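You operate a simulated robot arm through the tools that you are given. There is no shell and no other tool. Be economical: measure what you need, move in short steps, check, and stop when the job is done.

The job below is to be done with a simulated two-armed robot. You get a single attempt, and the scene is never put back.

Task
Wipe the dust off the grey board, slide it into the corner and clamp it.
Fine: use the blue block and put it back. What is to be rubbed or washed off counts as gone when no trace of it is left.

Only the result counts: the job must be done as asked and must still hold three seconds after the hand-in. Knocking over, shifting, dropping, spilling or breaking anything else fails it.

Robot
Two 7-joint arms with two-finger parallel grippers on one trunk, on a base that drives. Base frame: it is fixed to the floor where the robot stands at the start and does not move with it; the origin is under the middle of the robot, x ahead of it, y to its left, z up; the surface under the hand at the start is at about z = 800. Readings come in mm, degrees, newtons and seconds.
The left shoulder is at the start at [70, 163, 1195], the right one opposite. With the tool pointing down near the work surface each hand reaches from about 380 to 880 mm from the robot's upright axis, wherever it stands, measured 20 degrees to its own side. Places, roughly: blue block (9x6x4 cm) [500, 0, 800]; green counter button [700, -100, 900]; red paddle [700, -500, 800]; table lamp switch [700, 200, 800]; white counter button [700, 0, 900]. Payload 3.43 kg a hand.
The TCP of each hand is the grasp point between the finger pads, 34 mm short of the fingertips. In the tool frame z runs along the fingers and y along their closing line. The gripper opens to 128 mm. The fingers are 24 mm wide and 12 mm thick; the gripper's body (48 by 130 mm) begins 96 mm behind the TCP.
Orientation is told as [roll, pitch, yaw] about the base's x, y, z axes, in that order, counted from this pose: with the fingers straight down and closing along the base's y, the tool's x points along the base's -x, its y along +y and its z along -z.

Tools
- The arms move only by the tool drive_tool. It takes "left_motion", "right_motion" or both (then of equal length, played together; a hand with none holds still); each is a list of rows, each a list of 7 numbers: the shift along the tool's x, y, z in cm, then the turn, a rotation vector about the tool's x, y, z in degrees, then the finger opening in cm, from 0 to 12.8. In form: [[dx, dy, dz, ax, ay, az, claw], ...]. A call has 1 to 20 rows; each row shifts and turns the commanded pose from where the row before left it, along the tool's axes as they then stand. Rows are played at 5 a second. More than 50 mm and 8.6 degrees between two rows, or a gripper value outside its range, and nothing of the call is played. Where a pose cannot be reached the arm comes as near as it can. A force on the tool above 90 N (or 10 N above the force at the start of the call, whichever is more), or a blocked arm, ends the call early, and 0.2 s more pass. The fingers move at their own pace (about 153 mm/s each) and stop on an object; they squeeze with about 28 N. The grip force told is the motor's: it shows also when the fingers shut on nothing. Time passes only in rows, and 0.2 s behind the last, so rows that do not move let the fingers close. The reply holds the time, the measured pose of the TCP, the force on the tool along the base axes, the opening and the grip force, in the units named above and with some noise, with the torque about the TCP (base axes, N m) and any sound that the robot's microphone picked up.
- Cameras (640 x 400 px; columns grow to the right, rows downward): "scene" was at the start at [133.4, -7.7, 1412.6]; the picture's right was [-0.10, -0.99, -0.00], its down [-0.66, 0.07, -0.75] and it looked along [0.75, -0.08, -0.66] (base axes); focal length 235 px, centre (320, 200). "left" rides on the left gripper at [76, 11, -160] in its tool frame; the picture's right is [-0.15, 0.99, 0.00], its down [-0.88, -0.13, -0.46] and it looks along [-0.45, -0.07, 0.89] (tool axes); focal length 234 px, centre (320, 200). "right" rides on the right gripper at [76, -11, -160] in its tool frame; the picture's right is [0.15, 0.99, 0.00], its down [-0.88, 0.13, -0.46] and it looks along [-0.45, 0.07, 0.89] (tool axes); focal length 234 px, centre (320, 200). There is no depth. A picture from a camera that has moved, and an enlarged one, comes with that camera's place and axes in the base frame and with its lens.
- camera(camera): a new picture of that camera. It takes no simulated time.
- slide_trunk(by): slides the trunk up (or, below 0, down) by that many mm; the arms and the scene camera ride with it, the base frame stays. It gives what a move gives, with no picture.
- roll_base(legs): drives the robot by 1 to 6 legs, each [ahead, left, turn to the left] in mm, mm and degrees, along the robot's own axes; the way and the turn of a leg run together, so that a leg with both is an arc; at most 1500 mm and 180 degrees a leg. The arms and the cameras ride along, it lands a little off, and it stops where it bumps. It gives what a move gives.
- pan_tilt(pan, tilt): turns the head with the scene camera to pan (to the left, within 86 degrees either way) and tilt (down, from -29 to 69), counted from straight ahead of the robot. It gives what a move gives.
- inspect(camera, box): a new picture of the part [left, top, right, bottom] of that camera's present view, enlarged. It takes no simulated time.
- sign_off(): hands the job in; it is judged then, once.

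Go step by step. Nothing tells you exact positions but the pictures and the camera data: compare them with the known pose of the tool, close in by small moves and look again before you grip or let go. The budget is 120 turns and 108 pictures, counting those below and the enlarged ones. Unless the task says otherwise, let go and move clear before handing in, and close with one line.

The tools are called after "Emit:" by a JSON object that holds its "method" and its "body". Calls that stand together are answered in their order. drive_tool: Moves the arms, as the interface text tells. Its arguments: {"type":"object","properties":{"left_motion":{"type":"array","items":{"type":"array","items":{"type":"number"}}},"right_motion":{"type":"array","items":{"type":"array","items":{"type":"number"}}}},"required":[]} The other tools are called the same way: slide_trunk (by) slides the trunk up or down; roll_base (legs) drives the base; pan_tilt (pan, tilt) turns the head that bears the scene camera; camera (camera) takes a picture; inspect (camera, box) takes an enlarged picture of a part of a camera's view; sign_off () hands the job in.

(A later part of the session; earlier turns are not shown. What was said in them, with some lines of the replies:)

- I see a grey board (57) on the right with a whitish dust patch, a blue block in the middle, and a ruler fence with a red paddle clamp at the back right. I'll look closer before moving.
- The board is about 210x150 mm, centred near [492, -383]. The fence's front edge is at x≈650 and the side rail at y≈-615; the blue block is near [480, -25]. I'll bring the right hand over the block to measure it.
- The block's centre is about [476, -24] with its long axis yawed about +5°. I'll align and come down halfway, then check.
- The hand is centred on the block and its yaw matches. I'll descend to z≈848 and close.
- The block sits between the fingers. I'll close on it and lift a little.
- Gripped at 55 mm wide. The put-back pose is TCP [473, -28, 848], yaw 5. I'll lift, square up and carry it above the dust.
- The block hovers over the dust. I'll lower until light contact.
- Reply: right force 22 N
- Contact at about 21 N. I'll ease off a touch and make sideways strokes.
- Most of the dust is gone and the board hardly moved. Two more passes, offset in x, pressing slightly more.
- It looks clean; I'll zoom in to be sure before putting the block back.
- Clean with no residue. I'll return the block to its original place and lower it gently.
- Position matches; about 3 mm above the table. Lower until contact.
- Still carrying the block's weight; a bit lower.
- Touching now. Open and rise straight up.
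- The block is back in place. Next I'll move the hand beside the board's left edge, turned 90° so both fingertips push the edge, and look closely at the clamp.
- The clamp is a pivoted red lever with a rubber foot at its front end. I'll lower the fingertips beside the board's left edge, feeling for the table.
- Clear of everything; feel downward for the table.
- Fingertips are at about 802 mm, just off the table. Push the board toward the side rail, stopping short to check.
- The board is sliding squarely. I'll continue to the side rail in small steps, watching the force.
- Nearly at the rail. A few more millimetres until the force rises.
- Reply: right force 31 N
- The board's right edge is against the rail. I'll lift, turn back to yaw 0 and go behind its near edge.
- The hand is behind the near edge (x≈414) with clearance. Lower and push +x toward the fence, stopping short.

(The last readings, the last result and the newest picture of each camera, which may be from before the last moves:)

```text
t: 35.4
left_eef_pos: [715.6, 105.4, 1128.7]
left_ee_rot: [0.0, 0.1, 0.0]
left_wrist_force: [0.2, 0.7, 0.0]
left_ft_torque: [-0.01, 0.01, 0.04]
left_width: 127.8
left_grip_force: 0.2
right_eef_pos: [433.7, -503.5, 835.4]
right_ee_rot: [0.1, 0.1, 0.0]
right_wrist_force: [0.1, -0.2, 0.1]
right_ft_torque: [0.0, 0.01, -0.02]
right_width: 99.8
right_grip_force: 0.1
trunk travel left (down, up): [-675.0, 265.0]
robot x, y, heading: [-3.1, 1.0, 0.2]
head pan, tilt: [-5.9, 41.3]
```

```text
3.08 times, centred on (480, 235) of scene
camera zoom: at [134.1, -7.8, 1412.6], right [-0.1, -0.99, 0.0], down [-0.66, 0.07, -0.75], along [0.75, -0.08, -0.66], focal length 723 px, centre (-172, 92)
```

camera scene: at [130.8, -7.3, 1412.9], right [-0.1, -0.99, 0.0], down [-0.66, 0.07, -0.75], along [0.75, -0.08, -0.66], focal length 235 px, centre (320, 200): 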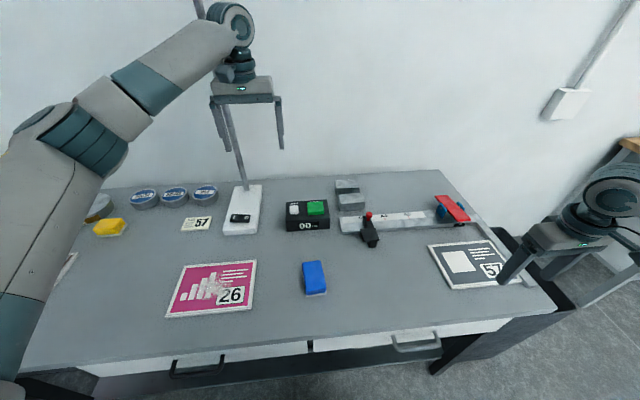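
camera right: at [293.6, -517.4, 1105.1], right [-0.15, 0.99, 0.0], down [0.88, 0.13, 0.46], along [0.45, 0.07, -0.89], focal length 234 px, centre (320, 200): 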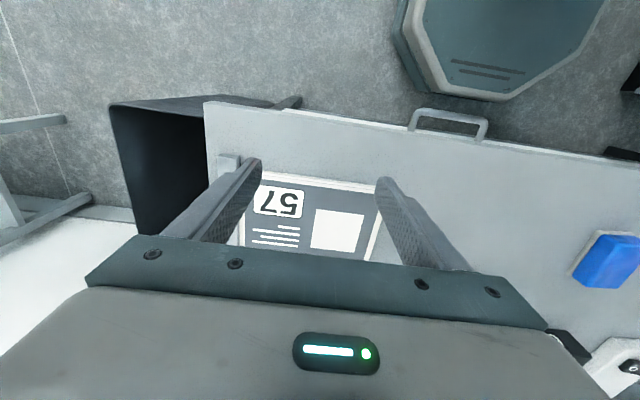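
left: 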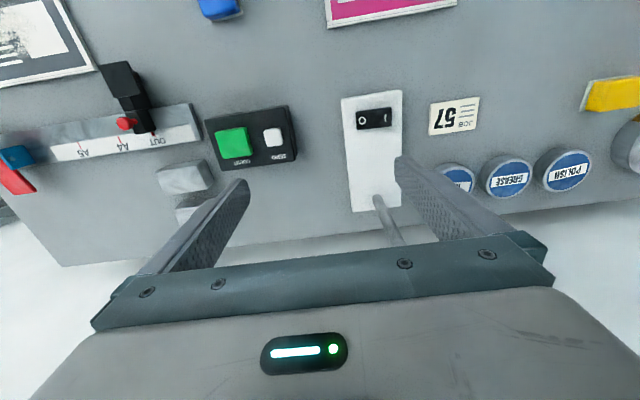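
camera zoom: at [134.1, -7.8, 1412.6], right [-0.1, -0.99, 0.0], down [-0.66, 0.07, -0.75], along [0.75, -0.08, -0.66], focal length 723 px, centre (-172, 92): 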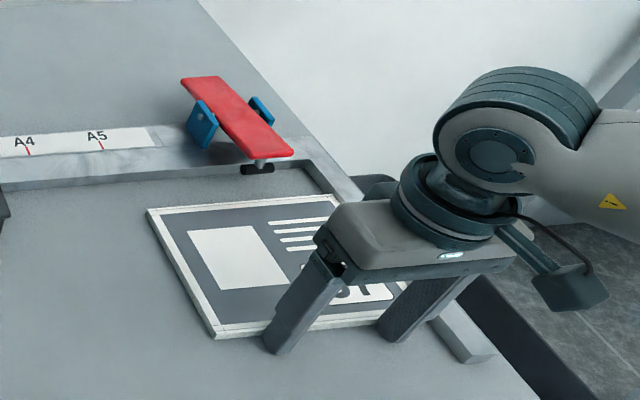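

Good, square and moving along the rail. Push 35 mm more, then check the clearance under the clamp foot.

Emit:
{"method": "drive_tool", "body": {"right_motion": [[-1.2, 0, 0, 0, 0, 0, 10], [-1.2, 0, 0, 0, 0, 0, 10], [-0.8, 0, 0, 0, 0, 0, 10], [0, 0, 0, 0, 0, 0, 10]]}}

Emit:
{"method": "inspect", "body": {"camera": "scene", "box": [420, 185, 500, 245]}}

Emit:
{"method": "camera", "body": {"camera": "right"}}

```text
t: 36.4
left_eef_pos: [714.8, 105.0, 1128.5]
left_ee_rot: [0.1, 0.0, 0.0]
left_wrist_force: [0.1, 0.2, -0.9]
left_ft_torque: [0.0, 0.01, 0.03]
left_width: 127.6
left_grip_force: 0.0
right_eef_pos: [464.8, -503.1, 836.4]
right_ee_rot: [0.0, -0.1, -0.1]
right_wrist_force: [-0.5, 0.1, -0.2]
right_ft_torque: [-0.01, -0.03, 0.04]
right_width: 99.8
right_grip_force: 0.0
trunk travel left (down, up): [-675.0, 265.0]
robot x, y, heading: [-1.3, -0.9, 0.0]
head pan, tilt: [-5.9, 41.3]
```

```text
6.67 times, centred on (460, 215) of scene
camera zoom: at [133.3, -7.7, 1412.6], right [-0.1, -0.99, 0.0], down [-0.66, 0.07, -0.75], along [0.75, -0.08, -0.66], focal length 1566 px, centre (-613, 100)
```

zoom: 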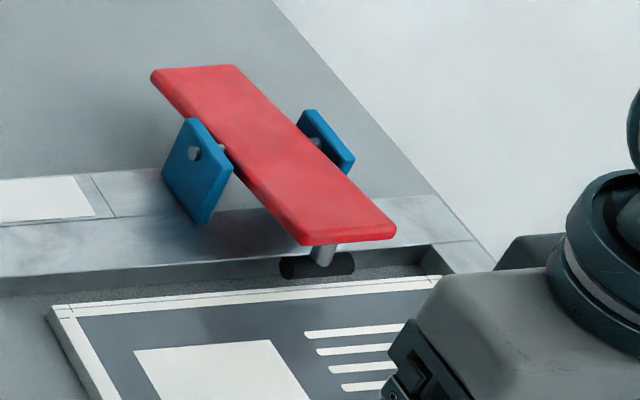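

```text
72 pictures are left
camera right: at [387.4, -514.8, 996.1], right [-0.15, 0.99, 0.0], down [0.88, 0.13, 0.46], along [0.45, 0.07, -0.89], focal length 234 px, centre (320, 200)
```

right: 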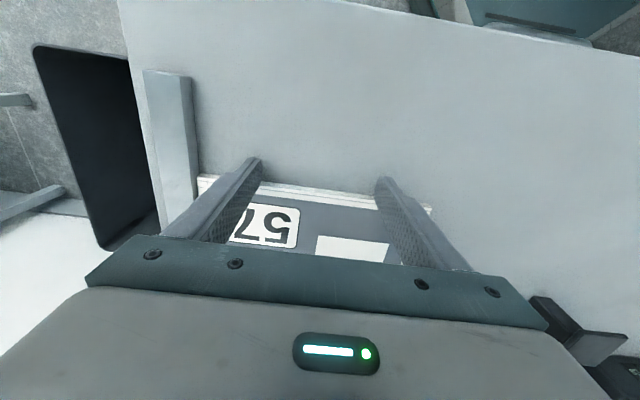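

The foot seems to hover above the table. I'll push on gently, watching the force to detect any catching on the foot.

Emit:
{"method": "drive_tool", "body": {"right_motion": [[-0.7, 0, 0, 0, 0, 0, 10], [-0.6, 0, 0, 0, 0, 0, 10], [0, 0, 0, 0, 0, 0, 10]]}}

Emit:
{"method": "inspect", "body": {"camera": "scene", "box": [420, 185, 500, 245]}}

```text
t: 37.2
left_eef_pos: [714.9, 106.1, 1127.2]
left_ee_rot: [-0.1, 0.0, 0.0]
left_wrist_force: [-1.3, 0.2, -0.7]
left_ft_torque: [0.02, 0.01, -0.02]
left_width: 128.0
left_grip_force: 0.0
right_eef_pos: [477.7, -503.8, 836.5]
right_ee_rot: [0.1, 0.1, 0.0]
right_wrist_force: [0.0, -0.5, 0.3]
right_ft_torque: [0.0, -0.03, -0.02]
right_width: 100.4
right_grip_force: 0.1
trunk travel left (down, up): [-675.0, 265.0]
robot x, y, heading: [-0.8, -0.4, 0.1]
head pan, tilt: [-5.9, 41.3]
```

```text
6.67 times, centred on (460, 215) of scene
camera zoom: at [133.2, -7.7, 1412.7], right [-0.1, -0.99, 0.0], down [-0.66, 0.07, -0.75], along [0.75, -0.08, -0.66], focal length 1566 px, centre (-613, 100)
```

zoom: 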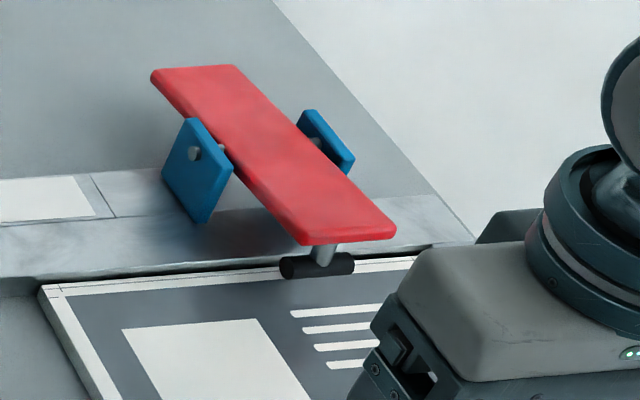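

The board slides under the foot freely. Last millimetres to the fence.

Emit:
{"method": "drive_tool", "body": {"right_motion": [[-0.4, 0, 0, 0, 0, 0, 10], [-0.3, 0, 0, 0, 0, 0, 10], [-0.2, 0, 0, 0, 0, 0, 10], [0, 0, 0, 0, 0, 0, 10]]}}

Emit:
{"method": "inspect", "body": {"camera": "scene", "box": [420, 185, 500, 245]}}

```text
t: 38.2
left_eef_pos: [710.3, 105.4, 1131.1]
left_ee_rot: [0.1, -0.2, -0.1]
left_wrist_force: [0.1, -0.4, 0.3]
left_ft_torque: [-0.02, 0.0, 0.01]
left_width: 127.9
left_grip_force: 0.0
right_eef_pos: [480.6, -504.0, 836.9]
right_ee_rot: [0.0, 0.3, 0.0]
right_wrist_force: [-38.4, 4.7, -0.6]
right_ft_torque: [0.32, 1.17, 0.34]
right_width: 100.0
right_grip_force: 0.1
trunk travel left (down, up): [-675.0, 265.0]
robot x, y, heading: [-2.3, 5.8, 0.0]
head pan, tilt: [-5.9, 41.3]
```

```text
6.67 times, centred on (460, 215) of scene
camera zoom: at [128.0, -7.3, 1413.1], right [-0.1, -0.99, 0.0], down [-0.65, 0.07, -0.75], along [0.75, -0.08, -0.66], focal length 1566 px, centre (-613, 100)
```

zoom: 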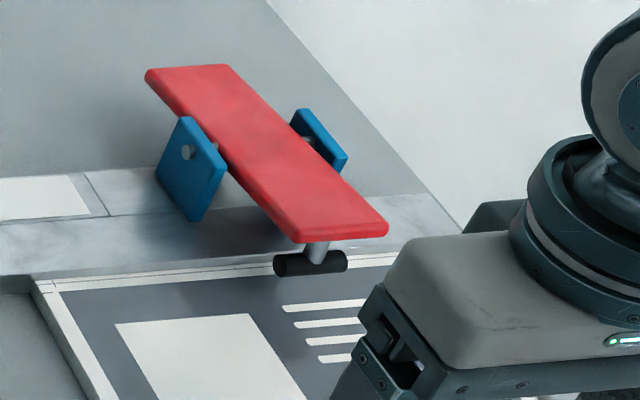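

The board is against the fence (38 N). Back off, lift clear and inspect the corner.

Emit:
{"method": "drive_tool", "body": {"right_motion": [[1, 0, 0, 0, 0, 0, 10], [3, 0, 0, 0, 0, 0, 10], [3, 0, -3, 0, 0, 0, 10], [3, 0, -4, 0, 0, 0, 10], [0, 0, -4, 0, 0, 0, 10]]}}

Emit:
{"method": "inspect", "body": {"camera": "scene", "box": [420, 185, 550, 285]}}

Emit:
{"method": "camera", "body": {"camera": "right"}}

```text
t: 39.4
left_eef_pos: [715.4, 105.4, 1129.5]
left_ee_rot: [0.0, 0.0, 0.0]
left_wrist_force: [-0.1, 0.0, -0.3]
left_ft_torque: [-0.01, 0.0, 0.01]
left_width: 128.0
left_grip_force: 0.1
right_eef_pos: [387.6, -501.9, 946.3]
right_ee_rot: [-0.1, 0.0, 0.0]
right_wrist_force: [0.3, -0.3, 0.5]
right_ft_torque: [0.02, -0.02, 0.0]
right_width: 99.7
right_grip_force: 0.0
trunk travel left (down, up): [-675.0, 265.0]
robot x, y, heading: [1.0, 1.2, 0.1]
head pan, tilt: [-5.9, 41.3]
```

```text
4.00 times, centred on (485, 235) of scene
camera zoom: at [133.5, -7.4, 1412.6], right [-0.1, -0.99, 0.0], down [-0.66, 0.07, -0.75], along [0.75, -0.08, -0.66], focal length 940 px, centre (-340, 60)
```

zoom: 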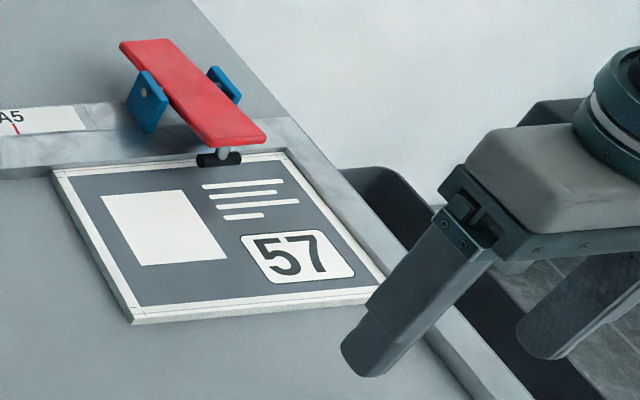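

```text
68 pictures are left
camera right: at [310.5, -514.1, 1106.3], right [-0.15, 0.99, 0.0], down [0.88, 0.13, 0.46], along [0.45, 0.07, -0.89], focal length 234 px, centre (320, 200)
```

right: 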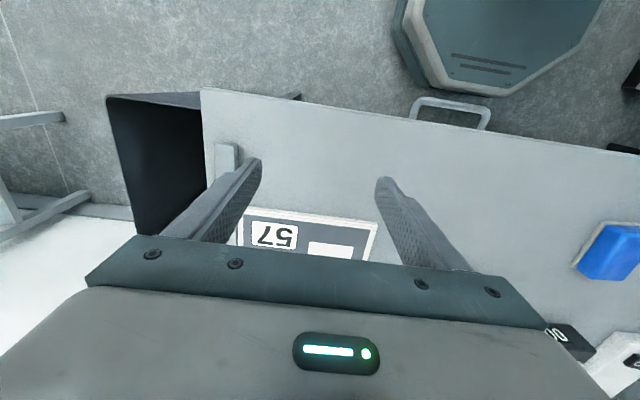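

Zoom in on the corner and clamp.

Emit:
{"method": "inspect", "body": {"camera": "scene", "box": [465, 205, 525, 265]}}

Emit:
{"method": "inspect", "body": {"camera": "scene", "box": [430, 190, 500, 240]}}

```text
6.67 times, centred on (495, 235) of scene
camera zoom: at [133.5, -7.4, 1412.6], right [-0.1, -0.99, 0.0], down [-0.66, 0.07, -0.75], along [0.75, -0.08, -0.66], focal length 1566 px, centre (-847, -33)
```

zoom: 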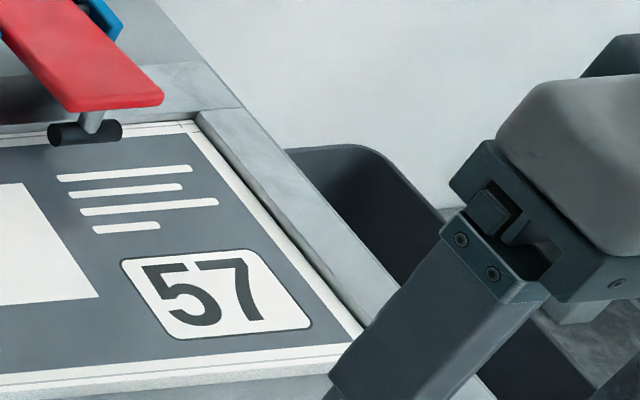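

```text
8.00 times, centred on (465, 215) of scene
camera zoom: at [133.5, -7.4, 1412.6], right [-0.1, -0.99, 0.0], down [-0.66, 0.07, -0.75], along [0.75, -0.08, -0.66], focal length 1880 px, centre (-840, 80)
```

zoom: 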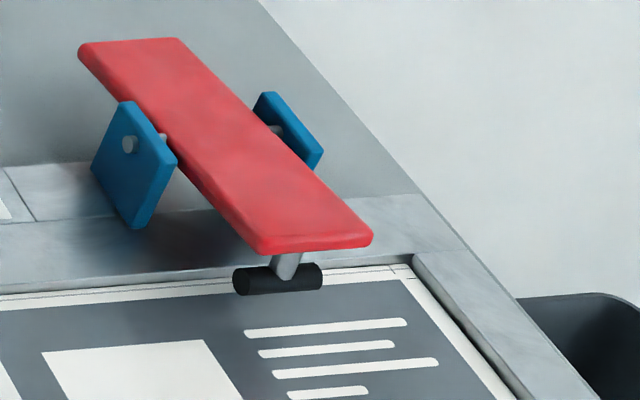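

The board is snug in the corner and the foot hangs above it. I'll close the fingers and look at the lever from above to triangulate its height before pressing its front end.

Emit:
{"method": "drive_tool", "body": {"right_motion": [[-2, -0.6, -4, 0, 0, 0, 6], [-3.5, -0.8, -3, 0, 0, 0, 3], [-4, -0.8, -2, 0, 0, 0, 0], [-4, -0.8, -1, 0, 0, 0, 0], [-4, -0.8, 0, 0, 0, 0, 0]]}}

Emit:
{"method": "camera", "body": {"camera": "right"}}

```text
t: 40.6
left_eef_pos: [715.7, 104.8, 1127.3]
left_ee_rot: [0.0, 0.1, 0.0]
left_wrist_force: [0.0, -0.1, 0.6]
left_ft_torque: [-0.02, 0.05, 0.0]
left_width: 127.9
left_grip_force: 0.1
right_eef_pos: [562.5, -539.8, 1044.7]
right_ee_rot: [0.0, 0.1, 0.0]
right_wrist_force: [0.3, -0.3, -0.3]
right_ft_torque: [0.01, 0.05, 0.02]
right_width: 0.1
right_grip_force: 27.6
trunk travel left (down, up): [-675.0, 265.0]
robot x, y, heading: [3.4, -2.2, 0.0]
head pan, tilt: [-5.9, 41.3]
```

```text
65 pictures are left
camera right: at [485.6, -552.6, 1205.2], right [-0.15, 0.99, 0.0], down [0.88, 0.13, 0.45], along [0.45, 0.07, -0.89], focal length 234 px, centre (320, 200)
```

right: 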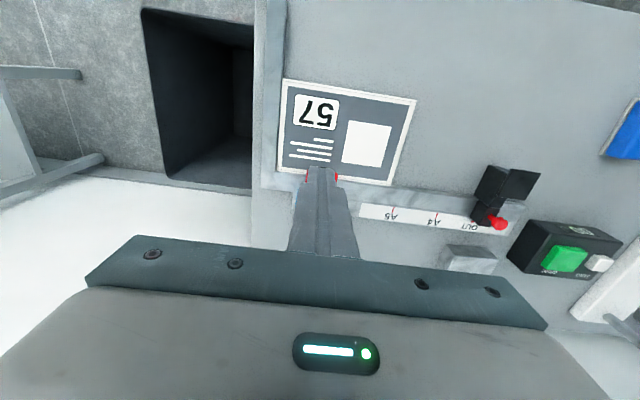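

Refine where the lever's front edge sits with an enlarged view.

Emit:
{"method": "inspect", "body": {"camera": "right", "box": [270, 130, 380, 200]}}

Emit:
{"method": "camera", "body": {"camera": "scene"}}

```text
5.71 times, centred on (325, 165) of right
camera zoom: at [485.6, -552.6, 1205.2], right [-0.15, 0.99, 0.0], down [0.88, 0.13, 0.45], along [0.45, 0.07, -0.89], focal length 1338 px, centre (291, 400)
```

zoom: 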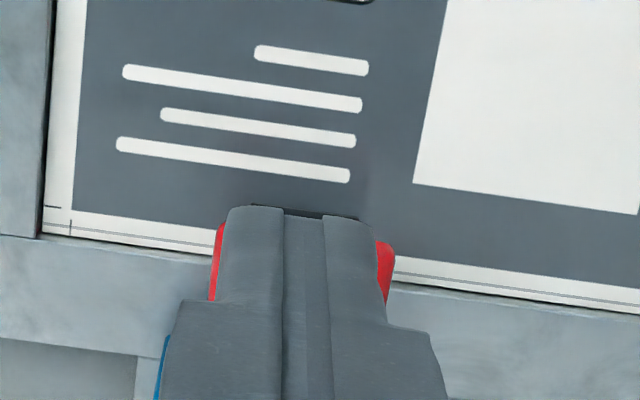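

```text
63 pictures are left
camera scene: at [135.8, -7.7, 1412.4], right [-0.1, -0.99, 0.0], down [-0.66, 0.07, -0.75], along [0.75, -0.08, -0.66], focal length 235 px, centre (320, 200)
```

scene: 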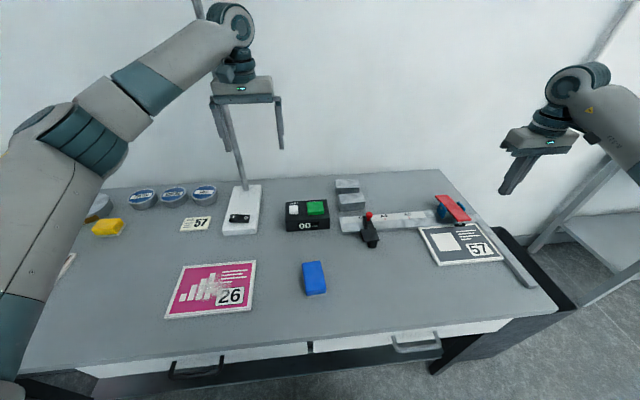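

The lever's front edge is at about x=611, y=-528, z≈858, with the foot about 15 mm above the board. I'll place the closed fingertips above the front end and go down near it.

Emit:
{"method": "drive_tool", "body": {"right_motion": [[-3.1, 0.6, 1, 0, 0, 0, 0], [-3.1, 0.6, 2, 0, 0, 0, 0], [0, 0, 4, 0, 0, 0, 0], [0, 0, 4, 0, 0, 0, 0], [0, 0, 2.8, 0, 0, 0, 0]]}}

Emit:
{"method": "inspect", "body": {"camera": "scene", "box": [420, 160, 520, 235]}}

Emit:
{"method": "inspect", "body": {"camera": "right", "box": [240, 100, 400, 220]}}

```text
t: 41.8
left_eef_pos: [715.1, 104.8, 1128.2]
left_ee_rot: [0.0, 0.0, 0.0]
left_wrist_force: [-0.1, -0.5, -0.3]
left_ft_torque: [0.01, 0.04, 0.01]
left_width: 128.0
left_grip_force: 0.0
right_eef_pos: [624.4, -530.0, 907.3]
right_ee_rot: [0.0, 0.0, -0.1]
right_wrist_force: [-0.2, -0.1, -0.2]
right_ft_torque: [0.02, 0.05, 0.01]
right_width: 0.0
right_grip_force: 28.3
trunk travel left (down, up): [-675.0, 265.0]
robot x, y, heading: [-1.3, 1.7, 0.1]
head pan, tilt: [-5.9, 41.3]
```

```text
5.33 times, centred on (470, 198) of scene
camera zoom: at [133.6, -8.0, 1412.7], right [-0.1, -0.99, 0.0], down [-0.66, 0.07, -0.75], along [0.75, -0.08, -0.66], focal length 1253 px, centre (-480, 213)
```

zoom: 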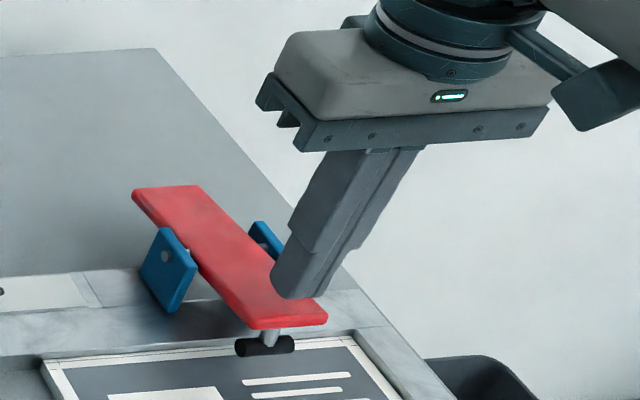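

```text
3.33 times, centred on (320, 160) of right
camera zoom: at [547.3, -542.5, 1067.4], right [-0.15, 0.99, 0.0], down [0.88, 0.13, 0.46], along [0.45, 0.07, -0.89], focal length 781 px, centre (320, 333)
```

zoom: 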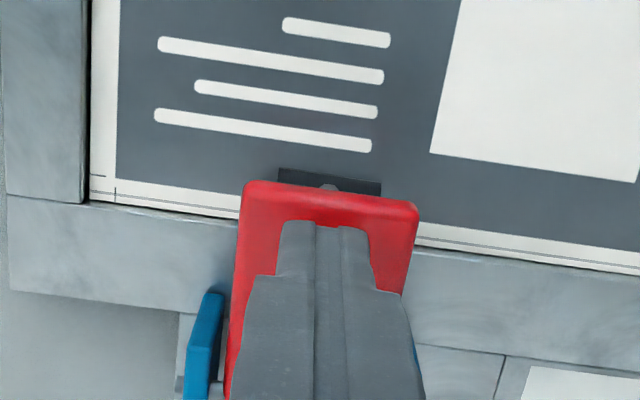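

Centred over the lever's front end. Press down in small steps and watch the force.

Emit:
{"method": "drive_tool", "body": {"right_motion": [[0, 0, 1, 0, 0, 0, 0], [0, 0, 0.4, 0, 0, 0, 0], [0, 0, 0.3, 0, 0, 0, 0], [0, 0, 0.3, 0, 0, 0, 0], [0, 0, 0.3, 0, 0, 0, 0]]}}

Emit:
{"method": "inspect", "body": {"camera": "scene", "box": [420, 170, 520, 245]}}

```text
t: 43.0
left_eef_pos: [713.5, 105.3, 1129.8]
left_ee_rot: [0.0, 0.0, 0.0]
left_wrist_force: [-1.3, 0.5, -0.7]
left_ft_torque: [-0.04, -0.01, 0.01]
left_width: 128.2
left_grip_force: 0.1
right_eef_pos: [624.4, -529.9, 885.2]
right_ee_rot: [0.0, 0.0, 0.0]
right_wrist_force: [0.9, -0.1, 0.2]
right_ft_torque: [0.02, -0.03, 0.05]
right_width: 0.1
right_grip_force: 28.2
trunk travel left (down, up): [-675.0, 265.0]
robot x, y, heading: [1.1, -0.9, 0.1]
head pan, tilt: [-5.9, 41.3]
```

```text
5.33 times, centred on (470, 208) of scene
camera zoom: at [133.4, -7.6, 1412.6], right [-0.1, -0.99, 0.0], down [-0.66, 0.07, -0.75], along [0.75, -0.08, -0.66], focal length 1253 px, centre (-480, 160)
```

zoom: 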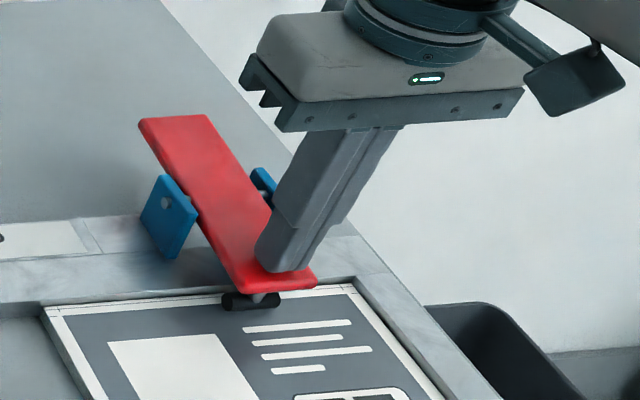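

The front goes down with little resistance. Keep pressing until the foot bears on the board.

Emit:
{"method": "drive_tool", "body": {"right_motion": [[0, 0, 0.3, 0, 0, 0, 0], [0, 0, 0.3, 0, 0, 0, 0], [0, 0, 0.2, 0, 0, 0, 0], [0, 0, 0.2, 0, 0, 0, 0], [0, 0, 0, 0, 0, 0, 0]]}}

Emit:
{"method": "inspect", "body": {"camera": "scene", "box": [420, 170, 520, 245]}}

```text
t: 44.2
left_eef_pos: [710.6, 107.2, 1130.8]
left_ee_rot: [-0.1, -0.2, 0.0]
left_wrist_force: [0.0, -0.1, 0.7]
left_ft_torque: [-0.03, -0.02, -0.01]
left_width: 128.0
left_grip_force: 0.0
right_eef_pos: [623.0, -528.4, 883.5]
right_ee_rot: [-0.1, -0.8, -0.2]
right_wrist_force: [7.0, -15.4, 52.0]
right_ft_torque: [-0.49, -0.93, -0.2]
right_width: 0.0
right_grip_force: 28.0
trunk travel left (down, up): [-675.0, 265.0]
robot x, y, heading: [1.3, -3.9, 0.2]
head pan, tilt: [-5.9, 41.3]
```

```text
5.33 times, centred on (470, 208) of scene
camera zoom: at [128.3, -4.9, 1413.6], right [-0.1, -0.99, 0.0], down [-0.65, 0.07, -0.75], along [0.75, -0.08, -0.66], focal length 1253 px, centre (-480, 160)
```

zoom: 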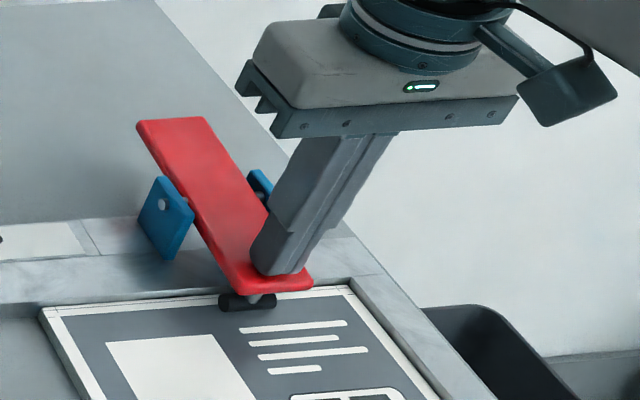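

It hit solid at 52 N with the foot down on the board. I'll lift off and see whether the lever stays.

Emit:
{"method": "drive_tool", "body": {"right_motion": [[0, 0, -1, 0, 0, 0, 0], [0, 0, -3, 0, 0, 0, 0], [0, 0, -4, 0, 0, 0, 0], [0, 0, -2, 0, 0, 0, 0]]}}

Emit:
{"method": "inspect", "body": {"camera": "scene", "box": [420, 170, 520, 245]}}

```text
t: 45.2
left_eef_pos: [714.1, 105.9, 1127.5]
left_ee_rot: [0.0, 0.0, 0.1]
left_wrist_force: [0.4, -0.2, 0.3]
left_ft_torque: [0.01, 0.01, 0.04]
left_width: 128.0
left_grip_force: 0.1
right_eef_pos: [624.2, -528.7, 975.6]
right_ee_rot: [0.0, 0.1, 0.0]
right_wrist_force: [0.4, -1.0, -0.4]
right_ft_torque: [0.0, 0.05, 0.03]
right_width: 0.0
right_grip_force: 27.4
trunk travel left (down, up): [-675.0, 265.0]
robot x, y, heading: [1.2, 0.0, 0.2]
head pan, tilt: [-5.9, 41.3]
```

```text
5.33 times, centred on (470, 208) of scene
camera zoom: at [134.1, -7.8, 1412.4], right [-0.1, -0.99, 0.0], down [-0.66, 0.07, -0.75], along [0.75, -0.08, -0.66], focal length 1253 px, centre (-480, 160)
```

zoom: 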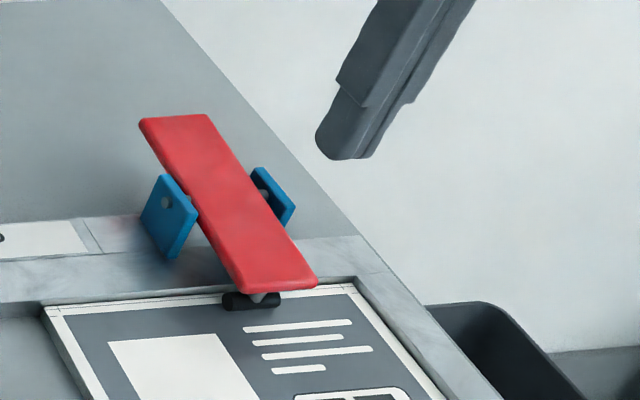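

The lever stays down with the foot on the board. I'll withdraw the hand and check the whole scene.

Emit:
{"method": "drive_tool", "body": {"right_motion": [[0, 0, -4, 0, 0, 0, 0], [4, 2, -3, 0, 0, 0, 4], [4, 2, -2, 0, 0, 0, 8], [4, 2, -2, 0, 0, 0, 8], [0, 0, 0, 0, 0, 0, 8]]}}

Emit:
{"method": "camera", "body": {"camera": "scene"}}

Emit:
{"method": "inspect", "body": {"camera": "scene", "box": [410, 185, 520, 270]}}

Emit:
{"method": "camera", "body": {"camera": "right"}}

```text
refused: row 2 steps farther than a row can; nothing moved
```

```text
57 pictures are left
camera scene: at [134.1, -7.8, 1412.4], right [-0.1, -0.99, 0.0], down [-0.66, 0.07, -0.75], along [0.75, -0.08, -0.66], focal length 235 px, centre (320, 200)
```

scene: 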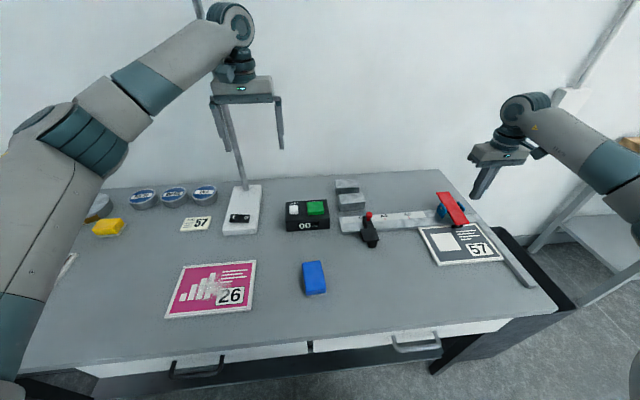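

```text
4.71 times, centred on (465, 228) of scene
camera zoom: at [134.1, -7.8, 1412.4], right [-0.1, -0.99, 0.0], down [-0.66, 0.07, -0.75], along [0.75, -0.08, -0.66], focal length 1106 px, centre (-362, 71)
```

zoom: 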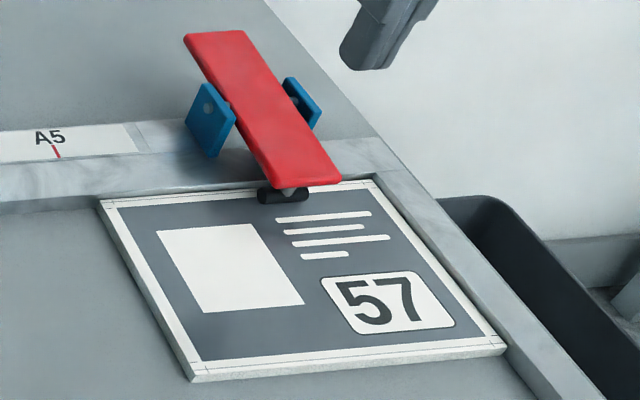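

```text
55 pictures are left
camera right: at [548.1, -541.9, 1135.4], right [-0.15, 0.99, 0.0], down [0.88, 0.13, 0.45], along [0.45, 0.07, -0.89], focal length 234 px, centre (320, 200)
```

right: 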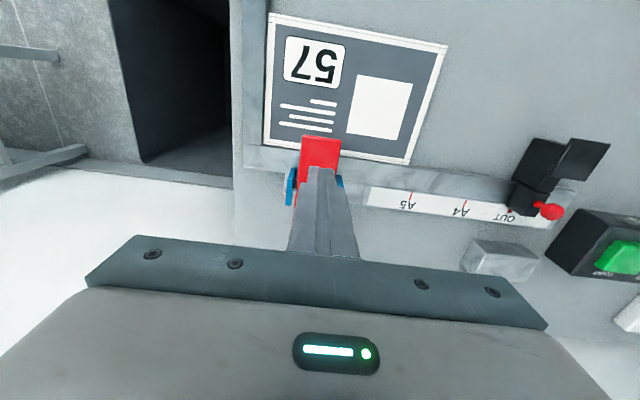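

Everything else looks unchanged. One closer look at the board's seating at the rail and fence, and move the hand a bit farther away.

Emit:
{"method": "inspect", "body": {"camera": "right", "box": [230, 0, 350, 180]}}

Emit:
{"method": "drive_tool", "body": {"right_motion": [[0, 0, -4, 0, 0, 0, 0], [3, 1, -3, 0, 0, 0, 4], [3, 1, -3, 0, 0, 0, 8], [4, 2, 0, 0, 0, 0, 8], [0, 0, 0, 0, 0, 0, 8]]}}

Emit:
{"method": "inspect", "body": {"camera": "scene", "box": [410, 185, 520, 270]}}

```text
2.22 times, centred on (290, 90) of right
camera zoom: at [548.1, -541.9, 1135.4], right [-0.15, 0.99, 0.0], down [0.88, 0.13, 0.45], along [0.45, 0.07, -0.89], focal length 520 px, centre (387, 444)
```

zoom: 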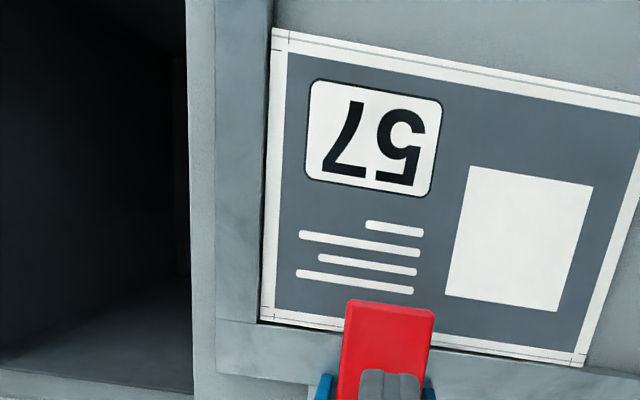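

```text
t: 46.4
left_eef_pos: [714.4, 105.2, 1129.5]
left_ee_rot: [-0.1, 0.1, 0.1]
left_wrist_force: [0.5, -0.1, -0.3]
left_ft_torque: [0.01, 0.01, 0.0]
left_width: 127.6
left_grip_force: 0.0
right_eef_pos: [524.4, -489.5, 1073.4]
right_ee_rot: [0.0, 0.0, -0.1]
right_wrist_force: [-0.4, 0.2, -0.1]
right_ft_torque: [-0.02, 0.0, 0.0]
right_width: 80.0
right_grip_force: 0.0
trunk travel left (down, up): [-675.0, 265.0]
robot x, y, heading: [-0.8, 2.1, 0.1]
head pan, tilt: [-5.9, 41.3]
```

```text
4.71 times, centred on (465, 228) of scene
camera zoom: at [134.3, -7.7, 1412.5], right [-0.1, -0.99, 0.0], down [-0.66, 0.07, -0.75], along [0.75, -0.08, -0.66], focal length 1106 px, centre (-362, 71)
```

zoom: 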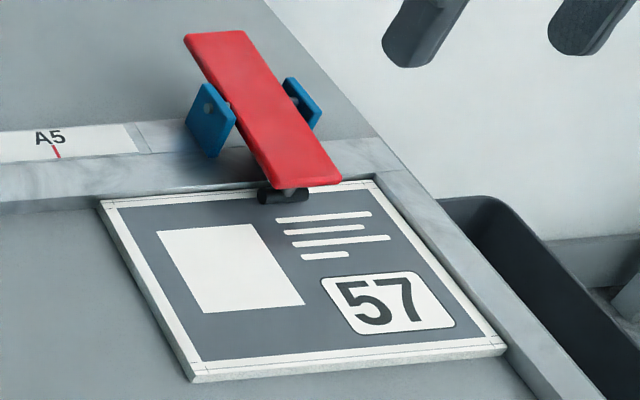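

The board is clean, seated in the corner and clamped. The block is back in place and the hands are clear, so I'm handing in.

Emit:
{"method": "sign_off", "body": {}}

```text
The job is handed in.
```

The grey board is wiped clean, pushed into the corner and clamped, and the blue block is back where it was.
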